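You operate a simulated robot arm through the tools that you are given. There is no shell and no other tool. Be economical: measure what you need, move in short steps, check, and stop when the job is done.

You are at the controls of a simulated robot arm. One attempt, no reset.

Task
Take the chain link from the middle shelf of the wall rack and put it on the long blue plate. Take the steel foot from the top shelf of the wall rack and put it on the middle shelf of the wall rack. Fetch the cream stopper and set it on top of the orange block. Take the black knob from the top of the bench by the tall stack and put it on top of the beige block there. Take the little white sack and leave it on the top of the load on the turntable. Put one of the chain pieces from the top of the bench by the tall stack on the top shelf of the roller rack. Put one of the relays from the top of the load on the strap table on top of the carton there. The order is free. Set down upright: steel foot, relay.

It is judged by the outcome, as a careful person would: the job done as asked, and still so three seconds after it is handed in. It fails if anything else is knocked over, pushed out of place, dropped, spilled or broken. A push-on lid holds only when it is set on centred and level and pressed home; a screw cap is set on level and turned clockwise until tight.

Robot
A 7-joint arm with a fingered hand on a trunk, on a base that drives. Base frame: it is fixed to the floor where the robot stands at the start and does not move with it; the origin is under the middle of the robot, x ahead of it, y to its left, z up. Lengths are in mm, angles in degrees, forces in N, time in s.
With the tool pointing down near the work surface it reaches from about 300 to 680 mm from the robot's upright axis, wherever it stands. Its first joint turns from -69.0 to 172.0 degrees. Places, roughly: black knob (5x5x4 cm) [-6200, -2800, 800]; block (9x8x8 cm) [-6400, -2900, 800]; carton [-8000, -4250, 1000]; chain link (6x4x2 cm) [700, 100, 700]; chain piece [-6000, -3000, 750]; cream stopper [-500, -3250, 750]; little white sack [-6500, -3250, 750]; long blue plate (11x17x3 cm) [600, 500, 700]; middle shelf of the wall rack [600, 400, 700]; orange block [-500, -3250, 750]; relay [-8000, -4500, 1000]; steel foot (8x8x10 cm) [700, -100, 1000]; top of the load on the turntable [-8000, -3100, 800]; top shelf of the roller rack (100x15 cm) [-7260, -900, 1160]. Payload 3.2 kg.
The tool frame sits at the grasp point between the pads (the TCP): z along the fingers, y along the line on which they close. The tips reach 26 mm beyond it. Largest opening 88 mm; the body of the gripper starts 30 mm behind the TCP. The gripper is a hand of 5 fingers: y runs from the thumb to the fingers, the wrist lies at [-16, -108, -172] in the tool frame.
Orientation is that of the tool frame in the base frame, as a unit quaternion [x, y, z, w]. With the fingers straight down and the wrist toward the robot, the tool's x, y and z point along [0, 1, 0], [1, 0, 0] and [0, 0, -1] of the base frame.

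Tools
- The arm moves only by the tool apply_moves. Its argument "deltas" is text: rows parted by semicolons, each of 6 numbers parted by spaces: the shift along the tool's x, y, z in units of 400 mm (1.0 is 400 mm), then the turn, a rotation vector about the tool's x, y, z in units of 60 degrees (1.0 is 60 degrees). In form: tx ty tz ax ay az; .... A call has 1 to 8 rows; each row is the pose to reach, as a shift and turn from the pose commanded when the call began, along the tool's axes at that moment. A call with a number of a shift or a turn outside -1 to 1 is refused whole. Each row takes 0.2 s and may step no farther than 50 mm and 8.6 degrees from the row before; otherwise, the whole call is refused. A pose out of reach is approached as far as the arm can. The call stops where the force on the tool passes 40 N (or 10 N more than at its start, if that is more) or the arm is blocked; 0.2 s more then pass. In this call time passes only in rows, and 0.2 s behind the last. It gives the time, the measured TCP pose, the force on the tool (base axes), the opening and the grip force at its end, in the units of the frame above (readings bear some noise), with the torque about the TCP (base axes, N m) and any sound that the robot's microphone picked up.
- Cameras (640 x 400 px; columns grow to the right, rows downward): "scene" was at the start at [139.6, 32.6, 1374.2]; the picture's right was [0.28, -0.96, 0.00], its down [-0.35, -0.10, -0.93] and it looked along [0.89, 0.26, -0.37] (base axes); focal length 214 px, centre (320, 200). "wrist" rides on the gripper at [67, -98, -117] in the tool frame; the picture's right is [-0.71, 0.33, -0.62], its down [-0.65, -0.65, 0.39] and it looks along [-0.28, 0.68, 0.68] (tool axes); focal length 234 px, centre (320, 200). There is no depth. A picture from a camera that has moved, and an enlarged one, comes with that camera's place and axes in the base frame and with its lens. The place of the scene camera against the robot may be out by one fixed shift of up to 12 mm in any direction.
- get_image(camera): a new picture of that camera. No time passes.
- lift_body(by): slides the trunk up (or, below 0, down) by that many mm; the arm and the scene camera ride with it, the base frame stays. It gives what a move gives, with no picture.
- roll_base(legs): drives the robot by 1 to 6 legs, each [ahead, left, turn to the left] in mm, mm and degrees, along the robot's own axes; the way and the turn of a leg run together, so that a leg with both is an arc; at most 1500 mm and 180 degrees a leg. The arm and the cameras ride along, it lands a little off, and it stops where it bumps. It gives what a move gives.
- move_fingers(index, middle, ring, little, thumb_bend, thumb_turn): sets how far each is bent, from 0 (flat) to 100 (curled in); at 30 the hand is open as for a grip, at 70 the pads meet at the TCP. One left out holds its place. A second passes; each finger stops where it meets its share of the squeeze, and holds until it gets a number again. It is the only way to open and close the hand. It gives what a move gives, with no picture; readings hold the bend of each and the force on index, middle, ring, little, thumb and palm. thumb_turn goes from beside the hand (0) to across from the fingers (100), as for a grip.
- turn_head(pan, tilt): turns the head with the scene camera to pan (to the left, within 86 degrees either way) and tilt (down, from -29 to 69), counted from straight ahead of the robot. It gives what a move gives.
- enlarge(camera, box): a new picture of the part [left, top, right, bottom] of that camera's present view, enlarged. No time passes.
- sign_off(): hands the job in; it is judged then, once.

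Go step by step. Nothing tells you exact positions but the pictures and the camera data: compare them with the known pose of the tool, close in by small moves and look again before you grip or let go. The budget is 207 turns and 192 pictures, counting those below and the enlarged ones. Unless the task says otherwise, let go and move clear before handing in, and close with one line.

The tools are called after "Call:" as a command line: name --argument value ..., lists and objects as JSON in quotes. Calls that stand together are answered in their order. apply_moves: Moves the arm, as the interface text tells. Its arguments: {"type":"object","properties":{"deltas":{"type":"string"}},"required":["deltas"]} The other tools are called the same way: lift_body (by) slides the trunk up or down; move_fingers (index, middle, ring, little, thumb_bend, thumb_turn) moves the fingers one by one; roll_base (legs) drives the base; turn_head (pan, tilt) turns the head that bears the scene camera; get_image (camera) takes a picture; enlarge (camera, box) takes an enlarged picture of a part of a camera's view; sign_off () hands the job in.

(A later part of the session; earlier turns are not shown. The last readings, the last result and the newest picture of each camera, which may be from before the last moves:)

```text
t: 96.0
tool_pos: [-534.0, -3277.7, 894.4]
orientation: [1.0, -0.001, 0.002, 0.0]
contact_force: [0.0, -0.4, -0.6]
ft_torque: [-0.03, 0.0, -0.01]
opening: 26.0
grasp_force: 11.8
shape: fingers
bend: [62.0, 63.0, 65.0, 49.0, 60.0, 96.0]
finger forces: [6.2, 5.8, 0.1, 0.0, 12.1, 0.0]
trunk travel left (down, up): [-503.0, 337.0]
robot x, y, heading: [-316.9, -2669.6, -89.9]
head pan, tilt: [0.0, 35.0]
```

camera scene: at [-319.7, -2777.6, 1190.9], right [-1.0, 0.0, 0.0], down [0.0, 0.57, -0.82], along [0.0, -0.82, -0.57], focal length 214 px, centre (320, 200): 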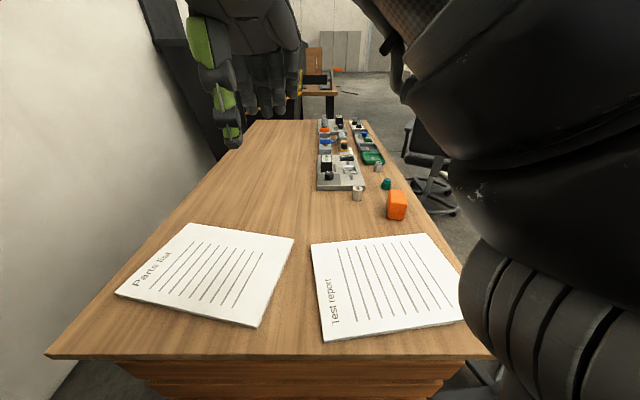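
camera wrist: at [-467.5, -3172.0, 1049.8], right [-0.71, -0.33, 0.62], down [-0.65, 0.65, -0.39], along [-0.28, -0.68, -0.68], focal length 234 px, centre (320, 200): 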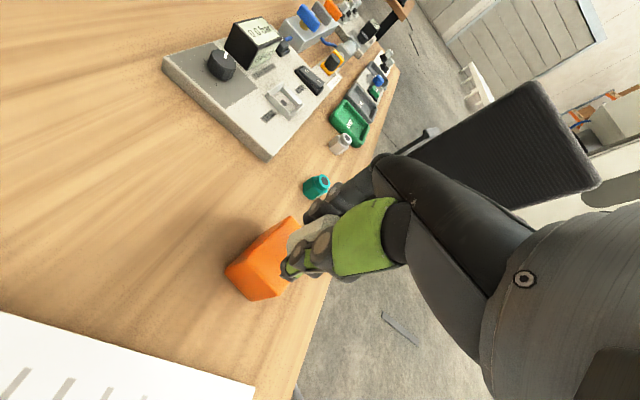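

Call:
apply_moves --deltas "0 0 0.005 0 0 0; 0 0 0.01 0 0 0"

Call:
enlarge --camera "scene" --box '[360, 150, 440, 230]'

```text
t: 96.6
tool_pos: [-533.4, -3279.9, 892.9]
orientation: [1.0, 0.0, 0.001, 0.001]
contact_force: [-0.7, -0.1, 5.7]
ft_torque: [-0.06, 0.05, -0.02]
opening: 26.0
grasp_force: 13.6
shape: fingers
bend: [62.0, 63.0, 65.0, 49.0, 60.0, 96.0]
finger forces: [6.5, 6.9, 0.1, 0.0, 13.2, 0.1]
trunk travel left (down, up): [-503.0, 337.0]
robot x, y, heading: [-319.6, -2667.2, -90.2]
head pan, tilt: [0.0, 35.0]
```

```text
5.00 times, centred on (400, 190) of scene
camera zoom: at [-319.6, -2796.8, 1191.1], right [-1.0, 0.0, 0.0], down [0.0, 0.57, -0.82], along [0.0, -0.82, -0.57], focal length 1072 px, centre (-80, 250)
```

zoom: 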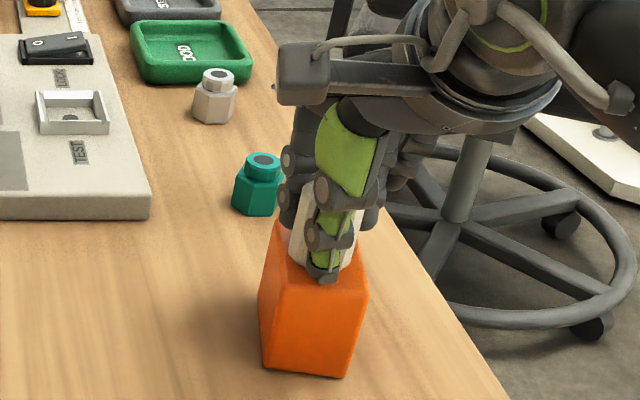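

Centred and in contact. Releasing.

Call:
move_fingers --index 55 --middle 55 --ring 55 --thumb_bend 52

Call:
move_fingers --index 35 --middle 35 --ring 35 --little 35 --thumb_bend 33

Call:
apply_moves --deltas "0 0 -0.08 0 0 0; 0 0 -0.2 0 0 0; 0 -0.06 -0.3 0 0 0"

Call:
enlarge --camera "scene" --box '[340, 120, 460, 240]'

```text
t: 97.6
tool_pos: [-535.2, -3278.9, 891.1]
orientation: [1.0, -0.001, 0.001, -0.001]
contact_force: [-0.4, -0.2, 0.9]
ft_torque: [0.03, 0.0, 0.01]
opening: 38.1
grasp_force: 0.7
shape: fingers
bend: [55.0, 56.0, 55.0, 49.0, 52.0, 97.0]
finger forces: [0.0, 0.7, 0.0, 0.0, 0.0, 0.0]
trunk travel left (down, up): [-503.0, 337.0]
robot x, y, heading: [-320.3, -2668.8, -89.7]
head pan, tilt: [0.0, 35.0]
```

```text
t: 98.6
tool_pos: [-534.7, -3279.2, 889.4]
orientation: [1.0, -0.001, 0.001, 0.0]
contact_force: [0.3, -1.0, 0.2]
ft_torque: [-0.03, -0.02, 0.0]
opening: 79.4
grasp_force: 0.0
shape: fingers
bend: [35.0, 35.0, 35.0, 35.0, 33.0, 97.0]
finger forces: [0.1, 0.1, 0.1, 0.0, 0.0, 0.0]
trunk travel left (down, up): [-503.0, 337.0]
robot x, y, heading: [-320.5, -2670.5, -89.9]
head pan, tilt: [0.0, 35.0]
```

```text
t: 99.4
tool_pos: [-533.6, -3255.9, 1012.3]
orientation: [1.0, 0.0, 0.0, 0.0]
contact_force: [-0.7, 0.7, 1.0]
ft_torque: [0.0, 0.0, 0.01]
opening: 79.3
grasp_force: 0.0
shape: fingers
bend: [35.0, 35.0, 35.0, 35.0, 33.0, 97.0]
finger forces: [0.0, 0.0, 0.0, 0.0, 0.0, 0.0]
trunk travel left (down, up): [-503.0, 337.0]
robot x, y, heading: [-322.6, -2666.1, -90.0]
head pan, tilt: [0.0, 35.0]
```

```text
3.33 times, centred on (400, 180) of scene
camera zoom: at [-319.7, -2796.4, 1191.0], right [-1.0, 0.0, 0.0], down [0.0, 0.57, -0.82], along [0.0, -0.82, -0.57], focal length 715 px, centre (53, 267)
```

zoom: 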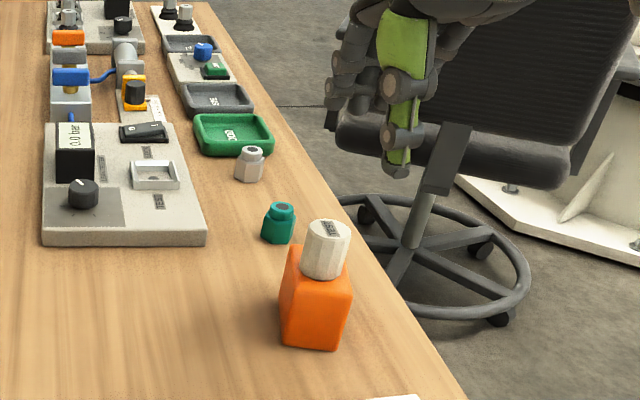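

The stopper sits on the block. Next I'll back away, tuck the arm, turn west and survey the route to the tall-stack bench.

Call:
roll_base --legs '[[-650, 0, 0]]'

Call:
apply_moves --deltas "0.09 -0.064 -0.037 0 0 0; 0.18 -0.128 -0.075 0 0 0; 0.27 -0.19 -0.11 0 0 0; 0.36 -0.255 -0.15 0 0 0; 0.45 -0.32 -0.19 0 0 0; 0.54 -0.38 -0.225 0 0 0; 0.64 -0.445 -0.26 0 0 0; 0.74 -0.51 -0.3 0 0 0"

Call:
roll_base --legs '[[0, 0, -90]]'

Call:
turn_head --pan 20 --tilt 10

Call:
get_image --camera "scene"

Call:
get_image --camera "wrist"

```text
t: 103.0
tool_pos: [-534.9, -2604.4, 1010.6]
orientation: [1.0, -0.002, 0.001, 0.0]
contact_force: [0.1, -0.5, 0.2]
ft_torque: [0.01, 0.01, -0.05]
opening: 79.7
grasp_force: 0.1
shape: fingers
bend: [35.0, 35.0, 35.0, 35.0, 33.0, 97.0]
finger forces: [0.0, 0.0, 0.0, 0.1, 0.0, 0.0]
trunk travel left (down, up): [-503.0, 337.0]
robot x, y, heading: [-319.9, -2017.9, -90.1]
head pan, tilt: [0.0, 35.0]
```

```text
refused: row 8 steps farther than a row can; nothing moved
```

```text
t: 105.8
tool_pos: [-915.9, -2194.0, 1010.3]
orientation: [0.893, -0.449, -0.006, -0.004]
contact_force: [-1.2, -0.7, 0.3]
ft_torque: [0.01, 0.0, -0.03]
opening: 79.7
grasp_force: 0.0
shape: fingers
bend: [35.0, 35.0, 35.0, 35.0, 33.0, 97.0]
finger forces: [0.0, 0.0, 0.0, 0.0, 0.0, 0.0]
trunk travel left (down, up): [-503.0, 337.0]
robot x, y, heading: [-319.4, -2013.6, -144.4]
head pan, tilt: [0.0, 35.0]
stopped in leg 1: the robot was blocked; the commanded pose is now the measured one
```

```text
t: 106.7
tool_pos: [-916.2, -2193.7, 1009.7]
orientation: [0.893, -0.449, -0.006, -0.004]
contact_force: [-0.6, -0.5, -0.7]
ft_torque: [-0.02, 0.01, 0.01]
opening: 79.6
grasp_force: 0.1
shape: fingers
bend: [35.0, 35.0, 35.0, 35.0, 33.0, 97.0]
finger forces: [0.1, 0.1, 0.0, 0.0, 0.0, 0.0]
trunk travel left (down, up): [-503.0, 337.0]
robot x, y, heading: [-317.3, -2014.3, -144.3]
head pan, tilt: [20.0, 10.0]
```

```text
126 pictures are left
camera scene: at [-408.7, -2116.1, 1231.0], right [-0.83, 0.56, 0.0], down [0.1, 0.15, -0.98], along [-0.56, -0.81, -0.17], focal length 214 px, centre (320, 200)
```

scene: 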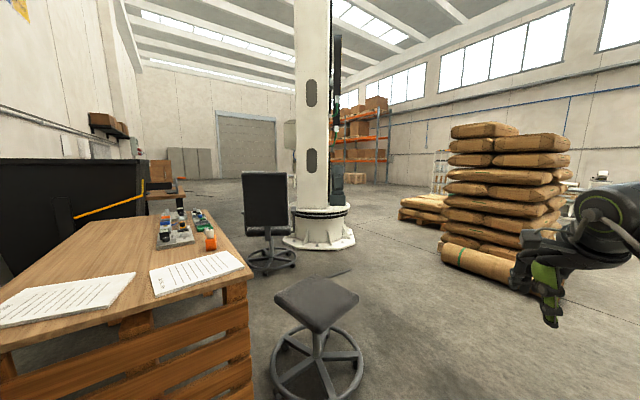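

```text
125 pictures are left
camera wrist: at [-797.3, -2189.3, 1127.1], right [-0.68, 0.36, 0.63], down [0.14, 0.92, -0.38], along [-0.72, -0.17, -0.68], focal length 234 px, centre (320, 200)
```

wrist: 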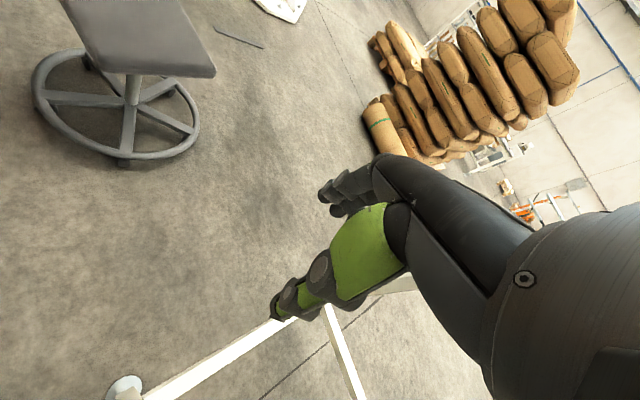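

The turn was blocked because the tuck move had been refused, so the outstretched arm touched the frame. I'll turn back, tuck properly, and look.

Call:
roll_base --legs '[[0, 0, 40]]'

Call:
apply_moves --deltas "0.09 -0.064 -0.037 0 0 0; 0.18 -0.128 -0.075 0 0 0; 0.27 -0.19 -0.11 0 0 0; 0.36 -0.255 -0.15 0 0 0; 0.45 -0.32 -0.19 0 0 0; 0.54 -0.38 -0.225 0 0 0; 0.63 -0.445 -0.26 0 0 0; 0.72 -0.51 -0.3 0 0 0"

Call:
turn_head --pan -70 --tilt 25

Call:
get_image --camera "scene"

Call:
get_image --camera "wrist"

```text
t: 109.0
tool_pos: [-663.6, -2536.6, 1008.5]
orientation: [0.993, -0.117, -0.005, -0.003]
contact_force: [0.3, 0.4, 0.5]
ft_torque: [0.01, 0.0, -0.03]
opening: 79.4
grasp_force: 0.1
shape: fingers
bend: [35.0, 35.0, 35.0, 35.0, 33.0, 97.0]
finger forces: [0.1, 0.1, 0.1, 0.0, 0.0, 0.1]
trunk travel left (down, up): [-503.0, 337.0]
robot x, y, heading: [-321.4, -2013.6, -104.2]
head pan, tilt: [20.0, 10.0]
```

```text
t: 110.8
tool_pos: [-334.0, -2402.3, 1126.6]
orientation: [0.993, -0.116, -0.005, -0.003]
contact_force: [-0.1, -0.4, 0.4]
ft_torque: [-0.04, 0.02, 0.0]
opening: 79.6
grasp_force: 0.0
shape: fingers
bend: [35.0, 35.0, 35.0, 35.0, 33.0, 97.0]
finger forces: [0.0, 0.0, 0.0, 0.0, 0.0, 0.0]
trunk travel left (down, up): [-503.0, 337.0]
robot x, y, heading: [-317.9, -2013.0, -104.5]
head pan, tilt: [20.0, 10.0]
```

```text
t: 112.4
tool_pos: [-335.6, -2403.8, 1126.6]
orientation: [0.993, -0.116, -0.006, -0.003]
contact_force: [0.0, 0.0, 0.5]
ft_torque: [-0.01, 0.0, 0.0]
opening: 79.5
grasp_force: 0.0
shape: fingers
bend: [35.0, 35.0, 35.0, 35.0, 33.0, 97.0]
finger forces: [0.1, 0.0, 0.0, 0.0, 0.1, 0.1]
trunk travel left (down, up): [-503.0, 337.0]
robot x, y, heading: [-318.5, -2013.1, -104.3]
head pan, tilt: [-70.0, 25.0]
```

```text
124 pictures are left
camera scene: at [-423.0, -2065.4, 1206.7], right [-0.1, 0.99, 0.0], down [0.42, 0.04, -0.91], along [-0.9, -0.09, -0.42], focal length 214 px, centre (320, 200)
```

scene: 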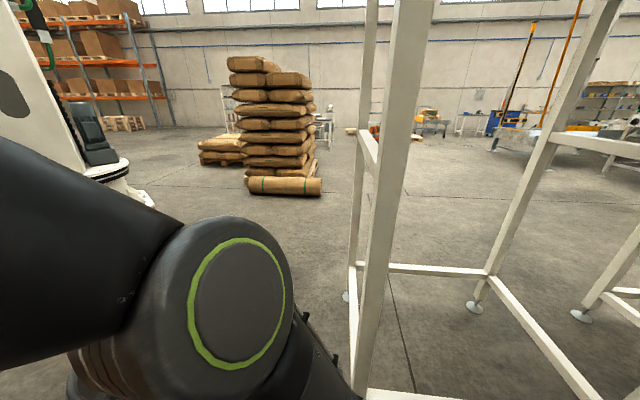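

```text
123 pictures are left
camera wrist: at [-247.5, -2323.9, 1244.3], right [-0.76, -0.16, 0.63], down [-0.49, 0.79, -0.38], along [-0.43, -0.59, -0.68], focal length 234 px, centre (320, 200)
```

wrist: 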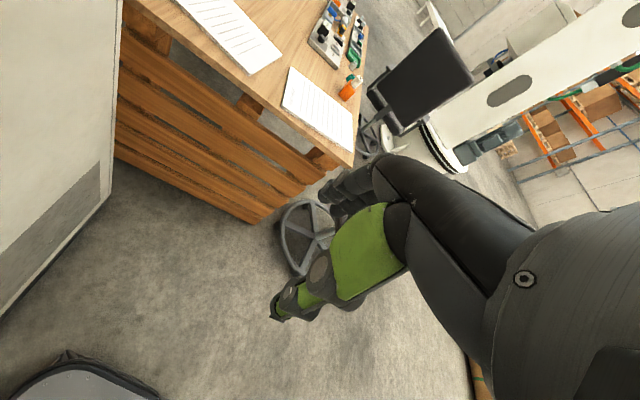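

The frame's south edge is at y≈-1950 and the stool is at y≈-3050. I'll go south a bit, turn west and drive through at y≈-2370.

Call:
roll_base --legs '[[360, 0, 0], [0, 0, -75.7], [1500, 0, 0]]'

Call:
turn_head --pan 10 --tilt 5

Call:
get_image --camera "scene"

```text
t: 125.0
tool_pos: [-2285.4, -2436.3, 1127.4]
orientation: [0.712, -0.703, -0.002, -0.005]
contact_force: [0.2, 1.2, -0.7]
ft_torque: [-0.02, 0.0, 0.04]
opening: 79.5
grasp_force: 0.0
shape: fingers
bend: [35.0, 35.0, 35.0, 35.0, 33.0, 97.0]
finger forces: [0.1, 0.0, 0.0, 0.1, 0.0, 0.0]
trunk travel left (down, up): [-503.0, 337.0]
robot x, y, heading: [-1905.0, -2360.1, 179.8]
head pan, tilt: [-70.0, 25.0]
```

```text
t: 126.5
tool_pos: [-2285.9, -2436.4, 1126.3]
orientation: [0.711, -0.703, -0.001, -0.005]
contact_force: [-0.4, -0.4, 0.6]
ft_torque: [-0.01, -0.01, 0.0]
opening: 79.2
grasp_force: 0.0
shape: fingers
bend: [35.0, 35.0, 35.0, 35.0, 33.0, 97.0]
finger forces: [0.0, 0.0, 0.0, 0.1, 0.0, 0.0]
trunk travel left (down, up): [-503.0, 337.0]
robot x, y, heading: [-1905.6, -2358.5, 179.7]
head pan, tilt: [10.0, 5.0]
```

```text
122 pictures are left
camera scene: at [-2044.1, -2366.5, 1239.1], right [-0.17, 0.99, 0.0], down [0.09, 0.01, -1.0], along [-0.98, -0.17, -0.09], focal length 214 px, centre (320, 200)
```

scene: 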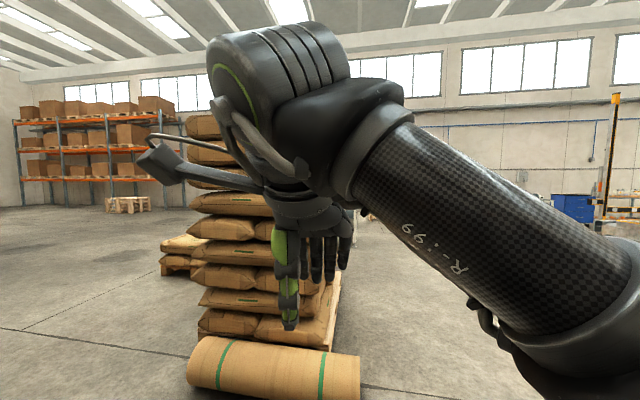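

Call:
roll_base --legs '[[0, -560, 0]]'

Call:
get_image --camera "scene"

Call:
get_image --camera "wrist"

```text
t: 129.8
tool_pos: [-2284.7, -1874.4, 1127.2]
orientation: [0.713, -0.701, -0.001, -0.006]
contact_force: [-0.8, -0.5, 0.3]
ft_torque: [-0.01, -0.01, -0.01]
opening: 79.6
grasp_force: 0.1
shape: fingers
bend: [35.0, 35.0, 35.0, 35.0, 33.0, 97.0]
finger forces: [0.1, 0.0, 0.1, 0.0, 0.1, 0.0]
trunk travel left (down, up): [-503.0, 337.0]
robot x, y, heading: [-1902.6, -1793.7, -179.9]
head pan, tilt: [10.0, 5.0]
```

```text
121 pictures are left
camera scene: at [-2043.3, -1803.8, 1239.1], right [-0.17, 0.98, 0.0], down [0.09, 0.01, -1.0], along [-0.98, -0.17, -0.09], focal length 214 px, centre (320, 200)
```

scene: 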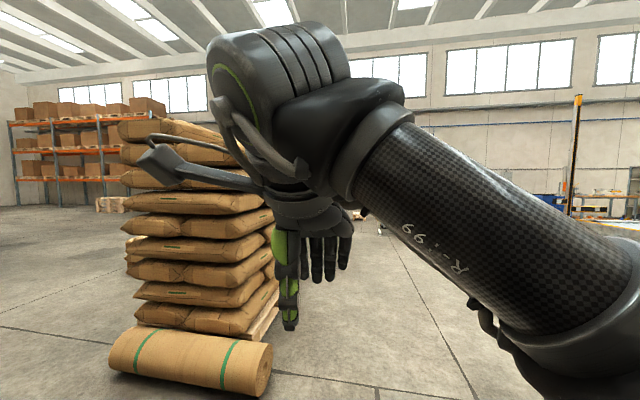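

```text
120 pictures are left
camera wrist: at [-2186.3, -1939.7, 1244.4], right [-0.35, 0.7, 0.63], down [0.64, 0.66, -0.38], along [-0.68, 0.27, -0.68], focal length 234 px, centre (320, 200)
```

wrist: 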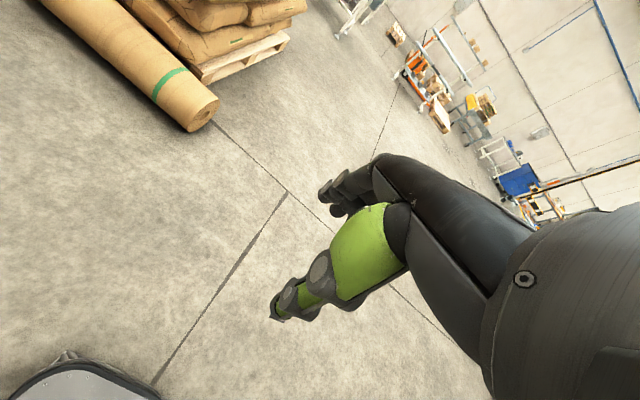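

The way west at y≈-1800 is clear. Driving 2.5 m and looking again.

Call:
roll_base --legs '[[1500, 0, 0], [1000, 0, 0]]'

Call:
turn_head --pan 35 --tilt 8

Call:
get_image --camera "scene"

Call:
get_image --camera "wrist"

```text
t: 142.0
tool_pos: [-4788.4, -1857.2, 1127.8]
orientation: [0.711, -0.703, -0.002, -0.006]
contact_force: [0.2, 0.6, -0.6]
ft_torque: [0.02, -0.03, 0.04]
opening: 79.5
grasp_force: 0.0
shape: fingers
bend: [35.0, 35.0, 35.0, 35.0, 33.0, 97.0]
finger forces: [0.0, 0.1, 0.0, 0.1, 0.1, 0.1]
trunk travel left (down, up): [-503.0, 337.0]
robot x, y, heading: [-4403.7, -1780.5, 179.4]
head pan, tilt: [10.0, 5.0]
```

```text
t: 142.9
tool_pos: [-4787.1, -1858.8, 1127.3]
orientation: [0.711, -0.703, -0.002, -0.006]
contact_force: [-0.2, 0.6, -0.2]
ft_torque: [-0.04, -0.01, 0.0]
opening: 79.7
grasp_force: 0.1
shape: fingers
bend: [35.0, 35.0, 35.0, 35.0, 33.0, 97.0]
finger forces: [0.0, 0.0, 0.0, 0.0, 0.1, 0.1]
trunk travel left (down, up): [-503.0, 337.0]
robot x, y, heading: [-4407.4, -1780.3, 179.7]
head pan, tilt: [35.0, 8.0]
```

```text
119 pictures are left
camera scene: at [-4531.7, -1826.2, 1234.3], right [-0.57, 0.82, 0.0], down [0.11, 0.08, -0.99], along [-0.82, -0.56, -0.14], focal length 214 px, centre (320, 200)
```

scene: 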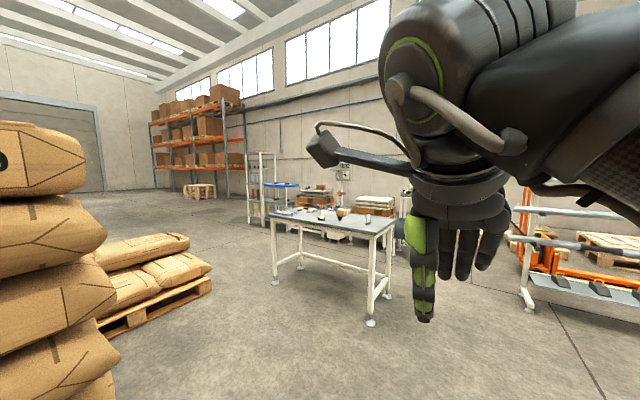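

```text
118 pictures are left
camera wrist: at [-4689.9, -1924.0, 1244.3], right [-0.34, 0.7, 0.63], down [0.65, 0.66, -0.38], along [-0.68, 0.28, -0.68], focal length 234 px, centre (320, 200)
```

wrist: 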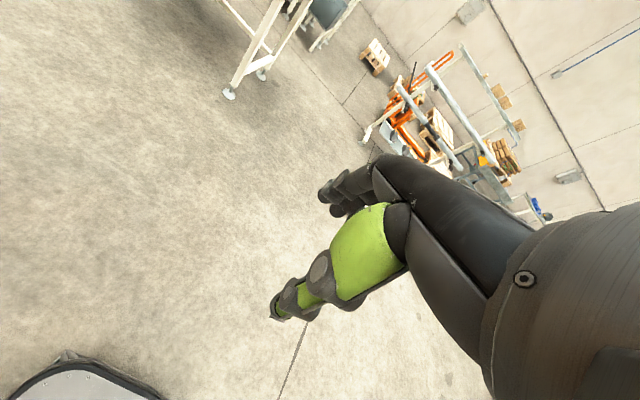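

The bench spans roughly x -6080…-6680, y -2390…-3475. I'll drive to its east side, facing west.

Call:
roll_base --legs '[[1130, 0, 0], [0, 1080, 0]]'

Call:
turn_head --pan 0 --tilt 35

Call:
get_image --camera "scene"

Call:
get_image --camera "wrist"

```text
t: 153.8
tool_pos: [-5920.4, -2937.1, 1127.0]
orientation: [0.711, -0.703, -0.003, -0.006]
contact_force: [0.8, 1.3, -0.2]
ft_torque: [0.0, -0.02, -0.03]
opening: 79.4
grasp_force: 0.2
shape: fingers
bend: [35.0, 35.0, 35.0, 35.0, 33.0, 97.0]
finger forces: [0.0, 0.1, 0.0, 0.0, 0.1, 0.0]
trunk travel left (down, up): [-503.0, 337.0]
robot x, y, heading: [-5541.3, -2856.1, 179.8]
head pan, tilt: [35.0, 8.0]
```

```text
t: 154.8
tool_pos: [-5919.7, -2938.9, 1127.2]
orientation: [0.712, -0.702, -0.002, -0.005]
contact_force: [-0.8, 0.0, -1.5]
ft_torque: [-0.01, 0.02, 0.04]
opening: 79.4
grasp_force: 0.0
shape: fingers
bend: [35.0, 35.0, 35.0, 35.0, 33.0, 97.0]
finger forces: [0.0, 0.1, 0.0, 0.0, 0.0, 0.0]
trunk travel left (down, up): [-503.0, 337.0]
robot x, y, heading: [-5538.5, -2859.6, 180.0]
head pan, tilt: [0.0, 35.0]
```

```text
117 pictures are left
camera scene: at [-5677.0, -2851.5, 1190.9], right [0.0, 1.0, 0.0], down [0.57, 0.0, -0.82], along [-0.82, 0.0, -0.57], focal length 214 px, centre (320, 200)
```

scene: 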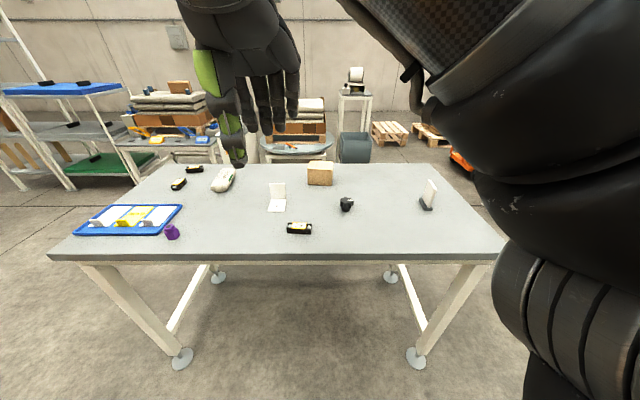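

```text
116 pictures are left
camera wrist: at [-5822.9, -3002.8, 1244.3], right [-0.34, 0.7, 0.63], down [0.65, 0.66, -0.38], along [-0.68, 0.28, -0.68], focal length 234 px, centre (320, 200)
```

wrist: 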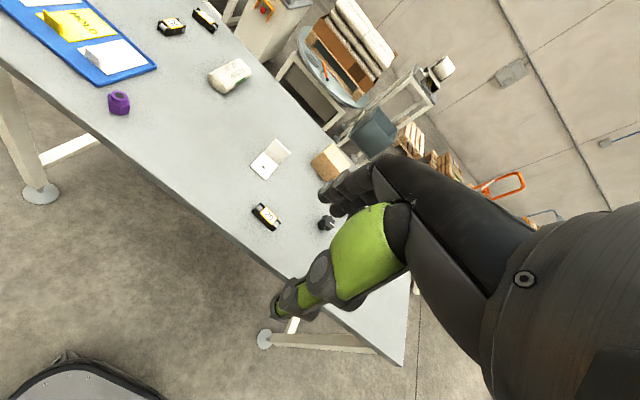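

Call:
enlarge --camera "scene" --box '[160, 150, 360, 275]'

Call:
enlarge --camera "wrist" --box '[190, 40, 390, 250]'

```text
3.20 times, centred on (260, 212) of scene
camera zoom: at [-5677.0, -2851.5, 1190.9], right [0.0, 1.0, 0.0], down [0.57, 0.0, -0.82], along [-0.82, 0.0, -0.57], focal length 686 px, centre (512, 160)
```

zoom: 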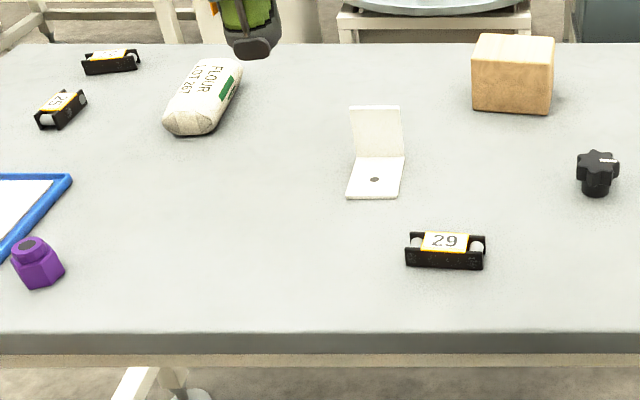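

```text
1.90 times, centred on (290, 145) of wrist
camera zoom: at [-5822.9, -3002.8, 1244.3], right [-0.34, 0.7, 0.63], down [0.65, 0.66, -0.38], along [-0.68, 0.28, -0.68], focal length 446 px, centre (377, 305)
```

zoom: 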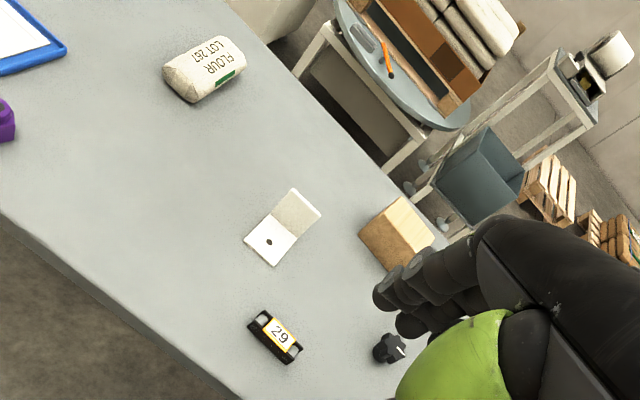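

Everything on the bench is clear now: knob (-6232, -2765), block (-6431, -2851), chain piece "29" (-6128, -2911), sack (-6400, -3220), table top z≈765. I'll drive up and move over the knob.

Call:
roll_base --legs '[[248, 0, 0]]'

Call:
apply_moves --deltas "-0.062 0.022 0.08 0 0 0; -0.124 0.044 0.16 0 0 0; -0.186 0.066 0.24 0 0 0; -0.248 0.088 0.32 0 0 0; -0.31 0.11 0.4 0 0 0; -0.372 0.132 0.48 0 0 0; -0.4325 0.155 0.56 0 0 0"

Call:
get_image --camera "wrist"

Call:
get_image --camera "scene"

```text
t: 156.6
tool_pos: [-6170.2, -2938.6, 1127.2]
orientation: [0.713, -0.701, -0.002, -0.006]
contact_force: [-0.1, 1.1, -0.6]
ft_torque: [0.0, -0.01, -0.01]
opening: 79.7
grasp_force: 0.0
shape: fingers
bend: [35.0, 35.0, 35.0, 35.0, 33.0, 97.0]
finger forces: [0.0, 0.0, 0.0, 0.0, 0.0, 0.0]
trunk travel left (down, up): [-503.0, 337.0]
robot x, y, heading: [-5791.1, -2859.8, -180.1]
head pan, tilt: [0.0, 35.0]
```

```text
t: 158.2
tool_pos: [-6234.7, -2763.2, 903.3]
orientation: [0.714, -0.701, -0.003, -0.004]
contact_force: [0.7, 0.7, 0.5]
ft_torque: [-0.01, 0.02, 0.0]
opening: 79.5
grasp_force: 0.1
shape: fingers
bend: [35.0, 35.0, 35.0, 35.0, 33.0, 97.0]
finger forces: [0.1, 0.0, 0.1, 0.0, 0.0, 0.0]
trunk travel left (down, up): [-503.0, 337.0]
robot x, y, heading: [-5789.1, -2855.3, -180.1]
head pan, tilt: [0.0, 35.0]
```

```text
113 pictures are left
camera wrist: at [-6137.1, -2827.9, 1021.3], right [-0.35, 0.7, 0.63], down [0.64, 0.66, -0.38], along [-0.68, 0.27, -0.68], focal length 234 px, centre (320, 200)
```

wrist: 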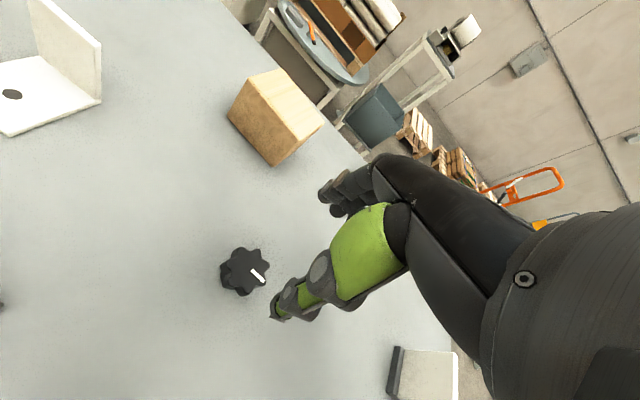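

```text
112 pictures are left
camera scene: at [-5927.0, -2850.7, 1190.9], right [0.0, 1.0, 0.0], down [0.57, 0.0, -0.82], along [-0.82, 0.0, -0.57], focal length 214 px, centre (320, 200)
```

scene: 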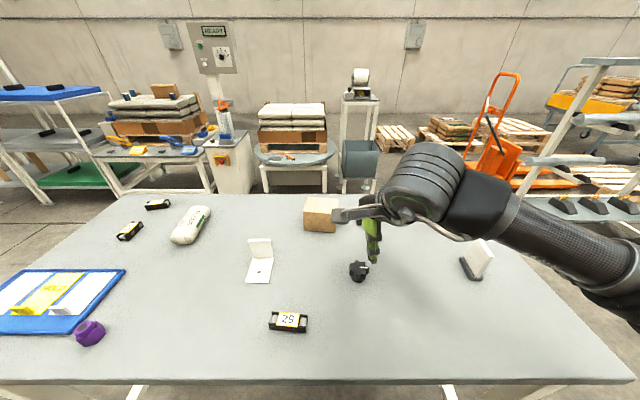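

Call:
move_fingers --index 30 --middle 30 --ring 30 --little 30 --thumb_bend 30

Call:
apply_moves --deltas "0.02 -0.029 0.08 0 0 0; 0.02 -0.029 0.155 0 0 0"

Call:
enlarge --camera "wrist" --box '[200, 180, 380, 340]'

Call:
enlarge --camera "scene" --box '[310, 200, 430, 300]'

```text
t: 159.2
tool_pos: [-6235.7, -2763.5, 904.4]
orientation: [0.712, -0.702, -0.003, -0.004]
contact_force: [0.4, -0.9, -0.1]
ft_torque: [0.0, 0.04, 0.03]
opening: 87.7
grasp_force: 0.0
shape: fingers
bend: [30.0, 30.0, 30.0, 30.0, 30.0, 97.0]
finger forces: [0.1, 0.1, 0.0, 0.0, 0.1, 0.0]
trunk travel left (down, up): [-503.0, 337.0]
robot x, y, heading: [-5787.0, -2859.9, -179.7]
head pan, tilt: [0.0, 35.0]
```

```text
t: 159.8
tool_pos: [-6223.0, -2771.7, 842.2]
orientation: [0.713, -0.701, -0.001, -0.005]
contact_force: [0.1, -0.1, -0.8]
ft_torque: [0.01, -0.01, -0.02]
opening: 87.6
grasp_force: 0.0
shape: fingers
bend: [30.0, 30.0, 30.0, 30.0, 30.0, 97.0]
finger forces: [0.1, 0.0, 0.0, 0.0, 0.1, 0.0]
trunk travel left (down, up): [-503.0, 337.0]
robot x, y, heading: [-5788.9, -2857.8, -180.0]
head pan, tilt: [0.0, 35.0]
```

```text
2.50 times, centred on (290, 260) of wrist
camera zoom: at [-6124.9, -2836.2, 959.6], right [-0.35, 0.7, 0.63], down [0.65, 0.66, -0.38], along [-0.68, 0.27, -0.68], focal length 585 px, centre (395, 50)
```

zoom: 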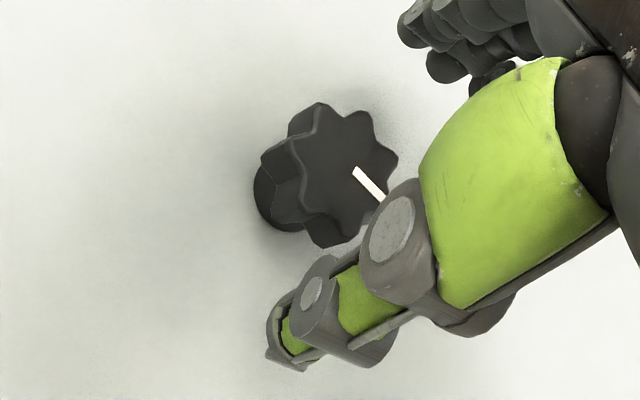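

```text
4.00 times, centred on (370, 250) of scene
camera zoom: at [-5927.1, -2851.3, 1190.9], right [0.0, 1.0, 0.0], down [0.57, 0.0, -0.82], along [-0.82, 0.0, -0.57], focal length 858 px, centre (120, 0)
```

zoom: 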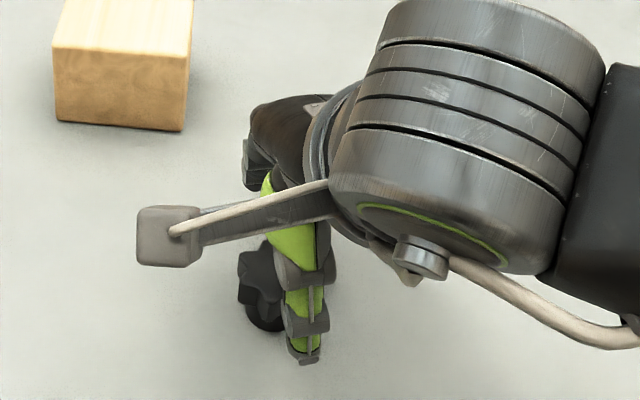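

Call:
apply_moves --deltas "0.005 -0.005 0.06 0 0 0; 0.005 -0.005 0.112 0 0 0"

Call:
move_fingers --index 70 --middle 70 --ring 60 --little 45 --thumb_bend 70

Call:
enlarge --camera "wrist" --box '[200, 180, 380, 340]'

```text
t: 160.4
tool_pos: [-6220.4, -2773.8, 805.2]
orientation: [0.711, -0.703, -0.007, 0.003]
contact_force: [-4.5, 0.6, 33.8]
ft_torque: [0.05, -0.96, -0.12]
opening: 88.9
grasp_force: 16.9
shape: fingers
bend: [30.0, 30.0, 30.0, 30.0, 29.0, 98.0]
finger forces: [0.0, 8.3, 0.0, 0.1, 25.7, 0.0]
trunk travel left (down, up): [-503.0, 337.0]
robot x, y, heading: [-5788.7, -2860.1, -179.9]
head pan, tilt: [0.0, 35.0]
```

```text
t: 161.6
tool_pos: [-6222.6, -2774.0, 807.1]
orientation: [0.713, -0.701, -0.012, 0.006]
contact_force: [1.7, 1.0, 18.4]
ft_torque: [0.1, 0.17, 0.01]
opening: 42.9
grasp_force: 10.7
shape: fingers
bend: [69.0, 36.0, 60.0, 45.0, 39.0, 97.0]
finger forces: [1.0, 11.2, 0.1, 0.0, 8.5, 0.1]
trunk travel left (down, up): [-503.0, 337.0]
robot x, y, heading: [-5787.8, -2859.5, -179.9]
head pan, tilt: [0.0, 35.0]
stopped: the force on the tool passed its limit at 44 N (the readings are from after the stop); the commanded pose is now the measured one
```

```text
2.50 times, centred on (290, 260) of wrist
camera zoom: at [-6120.5, -2838.0, 921.3], right [-0.33, 0.7, 0.64], down [0.63, 0.66, -0.4], along [-0.7, 0.27, -0.66], focal length 585 px, centre (395, 50)
```

zoom: 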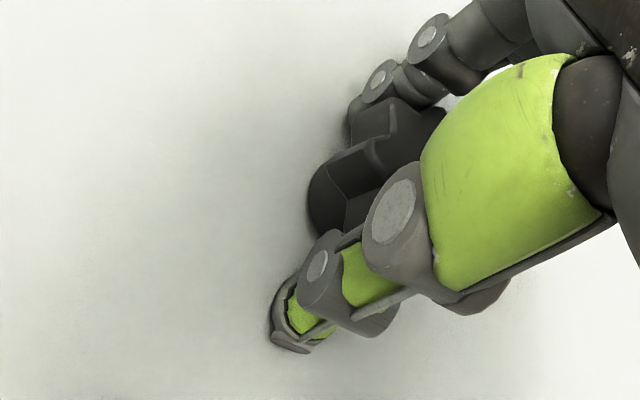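

The tips met the table (so it's at about z 779). I'll reopen, rise a few mm, and grip again.

Call:
move_fingers --index 30 --middle 30 --ring 30 --little 30 --thumb_bend 30

Call:
apply_moves --deltas "0 0 -0.02 0 0 0"

Call:
enlarge --camera "wrist" --box '[200, 180, 380, 340]'

Call:
enlarge --camera "scene" --box '[310, 200, 430, 300]'

```text
t: 162.6
tool_pos: [-6222.3, -2775.0, 806.9]
orientation: [0.713, -0.701, -0.011, 0.005]
contact_force: [-11.8, -1.0, 36.1]
ft_torque: [-0.13, -1.77, -0.14]
opening: 84.8
grasp_force: 18.4
shape: fingers
bend: [30.0, 30.0, 30.0, 30.0, 31.0, 98.0]
finger forces: [0.0, 0.1, 0.0, 0.1, 36.0, 0.0]
trunk travel left (down, up): [-503.0, 337.0]
robot x, y, heading: [-5790.6, -2857.6, -180.2]
head pan, tilt: [0.0, 35.0]
```

```text
t: 163.0
tool_pos: [-6218.7, -2771.9, 806.2]
orientation: [0.713, -0.701, -0.004, -0.005]
contact_force: [-0.1, -0.1, -0.5]
ft_torque: [0.02, 0.0, -0.01]
opening: 87.6
grasp_force: 0.1
shape: fingers
bend: [30.0, 30.0, 30.0, 30.0, 30.0, 97.0]
finger forces: [0.1, 0.1, 0.0, 0.0, 0.0, 0.0]
trunk travel left (down, up): [-503.0, 337.0]
robot x, y, heading: [-5790.7, -2859.7, 180.0]
head pan, tilt: [0.0, 35.0]
```

```text
2.50 times, centred on (290, 260) of wrist
camera zoom: at [-6121.0, -2837.8, 922.9], right [-0.34, 0.69, 0.63], down [0.64, 0.67, -0.38], along [-0.68, 0.28, -0.68], focal length 585 px, centre (395, 50)
```

zoom: 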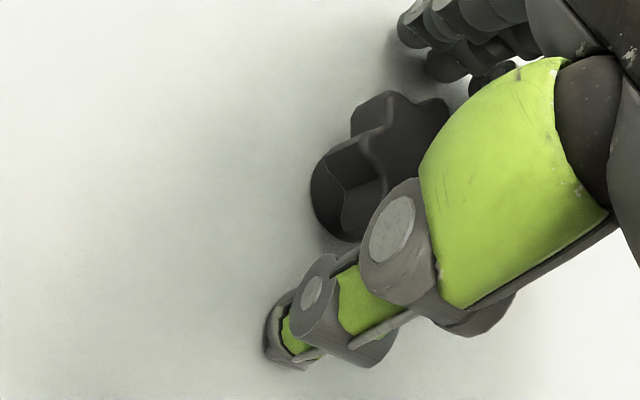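

```text
4.00 times, centred on (370, 250) of scene
camera zoom: at [-5926.4, -2851.3, 1190.2], right [0.0, 1.0, 0.0], down [0.57, 0.0, -0.82], along [-0.82, 0.0, -0.57], focal length 858 px, centre (120, 0)
```

zoom: 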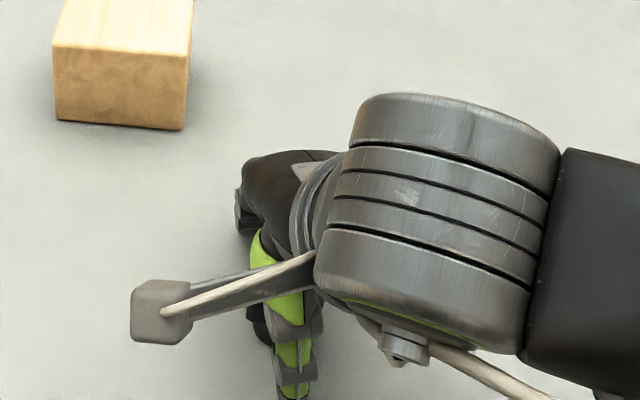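

Call:
move_fingers --index 70 --middle 70 --ring 60 --little 45 --thumb_bend 70

Call:
enlarge --camera "wrist" --box '[200, 180, 380, 340]'

```text
t: 164.0
tool_pos: [-6222.8, -2773.9, 810.2]
orientation: [0.713, -0.701, -0.007, 0.001]
contact_force: [0.8, -0.5, -0.5]
ft_torque: [0.01, 0.0, 0.0]
opening: 38.6
grasp_force: 17.0
shape: fingers
bend: [56.0, 62.0, 60.0, 45.0, 56.0, 96.0]
finger forces: [10.6, 6.8, 0.0, 0.0, 17.5, 0.1]
trunk travel left (down, up): [-503.0, 337.0]
robot x, y, heading: [-5789.2, -2857.7, -180.0]
head pan, tilt: [0.0, 35.0]
```

```text
2.50 times, centred on (290, 260) of wrist
camera zoom: at [-6122.2, -2837.8, 926.3], right [-0.34, 0.7, 0.63], down [0.64, 0.66, -0.39], along [-0.69, 0.27, -0.67], focal length 585 px, centre (395, 50)
```

zoom: 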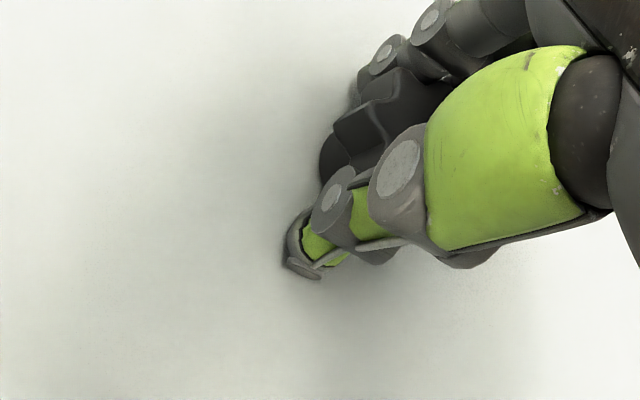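

Knob gripped. Lifting and moving over the beige block, now estimated at (-6404, -2852), top z≈842.

Call:
apply_moves --deltas "0 0 -0.11 0 0 0; 0 0 -0.22 0 0 0; 0 0 -0.325 0 0 0; 0.048 0.11 -0.325 0 0 0; 0.096 0.22 -0.325 0 0 0; 0.145 0.33 -0.325 0 0 0; 0.195 0.44 -0.325 0 0 0"

Call:
get_image --camera "wrist"

Call:
enlarge --camera "scene" --box '[260, 150, 400, 250]'

```text
t: 165.6
tool_pos: [-6397.4, -2858.9, 941.6]
orientation: [0.714, -0.7, -0.006, -0.002]
contact_force: [0.0, 0.6, -0.2]
ft_torque: [0.02, 0.0, 0.01]
opening: 38.6
grasp_force: 17.7
shape: fingers
bend: [56.0, 62.0, 60.0, 45.0, 56.0, 96.0]
finger forces: [10.6, 6.9, 0.1, 0.0, 17.5, 0.0]
trunk travel left (down, up): [-503.0, 337.0]
robot x, y, heading: [-5789.5, -2858.9, -179.7]
head pan, tilt: [0.0, 35.0]
```

```text
105 pictures are left
camera wrist: at [-6296.9, -2923.6, 1056.9], right [-0.34, 0.69, 0.64], down [0.64, 0.67, -0.39], along [-0.69, 0.27, -0.67], focal length 234 px, centre (320, 200)
```

wrist: 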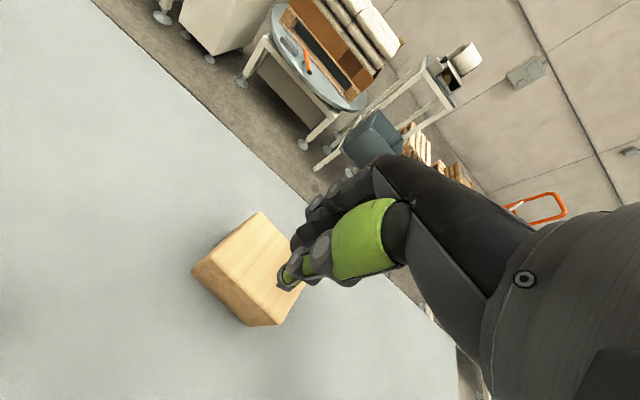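

```text
4.00 times, centred on (330, 200) of scene
camera zoom: at [-5928.1, -2852.7, 1190.7], right [0.0, 1.0, 0.0], down [0.57, 0.0, -0.82], along [-0.82, 0.0, -0.57], focal length 858 px, centre (280, 200)
```

zoom: 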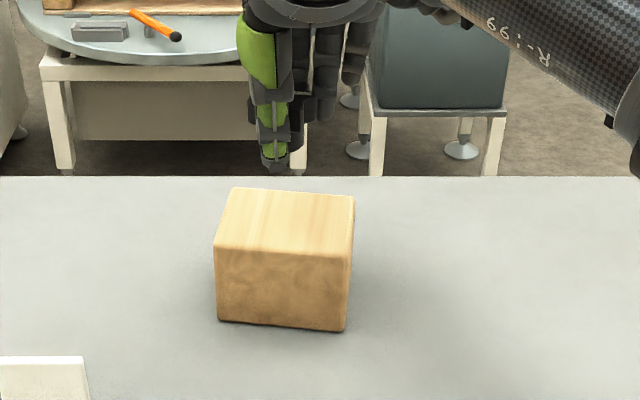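

Call:
apply_moves --deltas "-0.0275 0.0175 0.05 0 0 0; -0.0275 0.0175 0.12 0 0 0"

Call:
enlarge --camera "scene" --box '[270, 170, 390, 250]'

Call:
enlarge --camera "wrist" --box '[180, 180, 360, 340]'

```text
t: 166.2
tool_pos: [-6403.6, -2843.7, 894.3]
orientation: [0.713, -0.701, -0.007, 0.001]
contact_force: [-0.2, 0.5, -0.4]
ft_torque: [-0.02, -0.01, -0.01]
opening: 38.4
grasp_force: 17.2
shape: fingers
bend: [56.0, 62.0, 60.0, 45.0, 56.0, 96.0]
finger forces: [10.5, 6.9, 0.0, 0.0, 17.6, 0.1]
trunk travel left (down, up): [-503.0, 337.0]
robot x, y, heading: [-5788.2, -2856.6, -180.1]
head pan, tilt: [0.0, 35.0]
```

```text
5.00 times, centred on (330, 210) of scene
camera zoom: at [-5927.0, -2851.3, 1190.9], right [0.0, 1.0, 0.0], down [0.57, 0.0, -0.82], along [-0.82, 0.0, -0.57], focal length 1072 px, centre (270, 150)
```

zoom: 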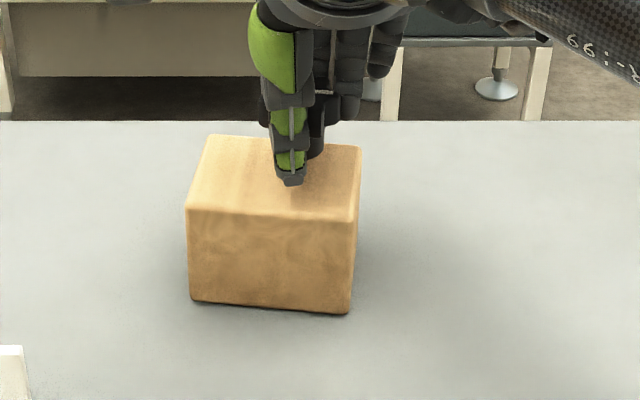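

```text
2.50 times, centred on (270, 260) of wrist
camera zoom: at [-6303.5, -2908.7, 1009.5], right [-0.34, 0.7, 0.63], down [0.64, 0.66, -0.39], along [-0.69, 0.27, -0.67], focal length 585 px, centre (445, 50)
```

zoom: 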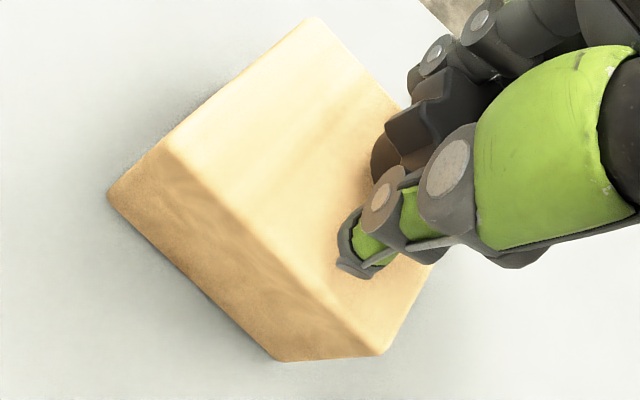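

Call:
apply_moves --deltas "0.015 0 0.015 0 0 0; 0.015 0 0.035 0 0 0"

Call:
enlarge --camera "wrist" --box '[180, 180, 360, 340]'

```text
t: 166.8
tool_pos: [-6403.3, -2849.5, 879.3]
orientation: [0.713, -0.701, -0.008, 0.001]
contact_force: [0.1, 0.4, -0.6]
ft_torque: [0.0, 0.03, -0.02]
opening: 38.4
grasp_force: 18.2
shape: fingers
bend: [56.0, 62.0, 60.0, 45.0, 56.0, 96.0]
finger forces: [10.7, 7.4, 0.1, 0.0, 17.6, 0.0]
trunk travel left (down, up): [-503.0, 337.0]
robot x, y, heading: [-5789.4, -2860.8, -180.0]
head pan, tilt: [0.0, 35.0]
```

```text
2.50 times, centred on (270, 260) of wrist
camera zoom: at [-6303.1, -2914.6, 995.6], right [-0.34, 0.7, 0.63], down [0.64, 0.66, -0.39], along [-0.69, 0.27, -0.67], focal length 585 px, centre (445, 50)
```

zoom: 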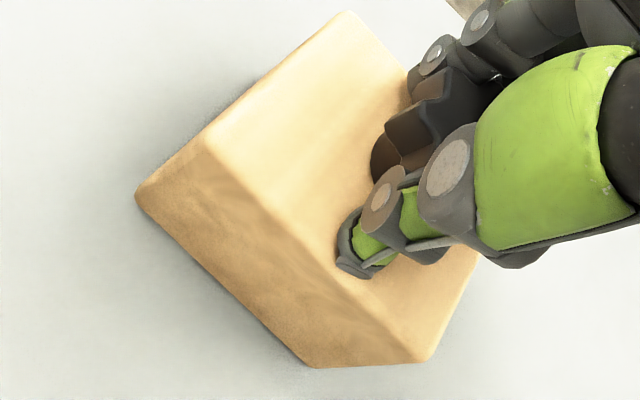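

Call:
apply_moves --deltas "0 0 0.007 0 0 0; 0 0 0.014 0 0 0"

```text
t: 167.4
tool_pos: [-6402.2, -2849.5, 879.8]
orientation: [0.713, -0.701, -0.01, 0.005]
contact_force: [-3.4, -0.5, 17.0]
ft_torque: [0.09, 0.21, 0.01]
opening: 38.4
grasp_force: 23.6
shape: fingers
bend: [56.0, 62.0, 60.0, 45.0, 56.0, 96.0]
finger forces: [12.1, 17.2, 0.1, 0.1, 17.8, 0.0]
trunk travel left (down, up): [-503.0, 337.0]
robot x, y, heading: [-5790.5, -2861.6, -179.8]
head pan, tilt: [0.0, 35.0]
```

Contact. Ease off slightly and release.

Call:
apply_moves --deltas "0 0 -0.006 0 0 0"

Call:
move_fingers --index 48 --middle 50 --ring 45 --thumb_bend 46

Call:
move_fingers --index 30 --middle 30 --ring 30 --little 30 --thumb_bend 30

Call:
apply_moves --deltas "0 0 -0.1 0 0 0; 0 0 -0.2 0 0 0"

Call:
enlarge --camera "scene" --box '[270, 150, 390, 250]'

```text
t: 167.8
tool_pos: [-6402.4, -2849.4, 879.1]
orientation: [0.713, -0.701, -0.008, 0.003]
contact_force: [-5.7, -0.9, 15.4]
ft_torque: [0.1, 0.33, 0.06]
opening: 38.3
grasp_force: 24.2
shape: fingers
bend: [56.0, 62.0, 60.0, 45.0, 56.0, 96.0]
finger forces: [12.8, 18.1, 0.1, 0.1, 17.3, 0.0]
trunk travel left (down, up): [-503.0, 337.0]
robot x, y, heading: [-5790.0, -2858.8, -180.1]
head pan, tilt: [0.0, 35.0]
```

```text
t: 168.8
tool_pos: [-6401.4, -2848.7, 878.7]
orientation: [0.714, -0.7, -0.009, 0.002]
contact_force: [-1.6, -1.2, 17.7]
ft_torque: [-0.07, -0.3, -0.11]
opening: 46.4
grasp_force: 8.9
shape: fingers
bend: [48.0, 52.0, 45.0, 45.0, 49.0, 96.0]
finger forces: [0.0, 4.9, 0.0, 0.1, 12.4, 0.0]
trunk travel left (down, up): [-503.0, 337.0]
robot x, y, heading: [-5789.1, -2858.7, -179.9]
head pan, tilt: [0.0, 35.0]
```

```text
t: 169.8
tool_pos: [-6402.7, -2849.9, 877.1]
orientation: [0.713, -0.701, -0.007, 0.0]
contact_force: [-0.4, 0.4, -0.4]
ft_torque: [0.01, 0.04, -0.02]
opening: 87.6
grasp_force: 0.1
shape: fingers
bend: [30.0, 30.0, 30.0, 30.0, 30.0, 97.0]
finger forces: [0.0, 0.0, 0.0, 0.1, 0.0, 0.1]
trunk travel left (down, up): [-503.0, 337.0]
robot x, y, heading: [-5785.4, -2860.2, -180.0]
head pan, tilt: [0.0, 35.0]
```

```text
t: 170.4
tool_pos: [-6402.2, -2849.3, 957.5]
orientation: [0.713, -0.701, -0.007, 0.0]
contact_force: [0.3, -0.2, 0.2]
ft_torque: [-0.02, -0.01, 0.02]
opening: 87.4
grasp_force: 0.1
shape: fingers
bend: [30.0, 30.0, 30.0, 30.0, 30.0, 97.0]
finger forces: [0.1, 0.0, 0.0, 0.0, 0.1, 0.0]
trunk travel left (down, up): [-503.0, 337.0]
robot x, y, heading: [-5790.5, -2860.2, -180.1]
head pan, tilt: [0.0, 35.0]
```

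```text
4.00 times, centred on (330, 200) of scene
camera zoom: at [-5926.5, -2851.8, 1190.9], right [0.0, 1.0, 0.0], down [0.57, 0.0, -0.82], along [-0.82, 0.0, -0.57], focal length 858 px, centre (280, 200)
```

zoom: 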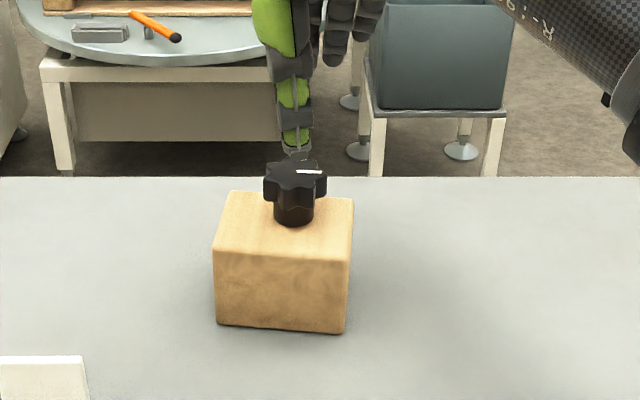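

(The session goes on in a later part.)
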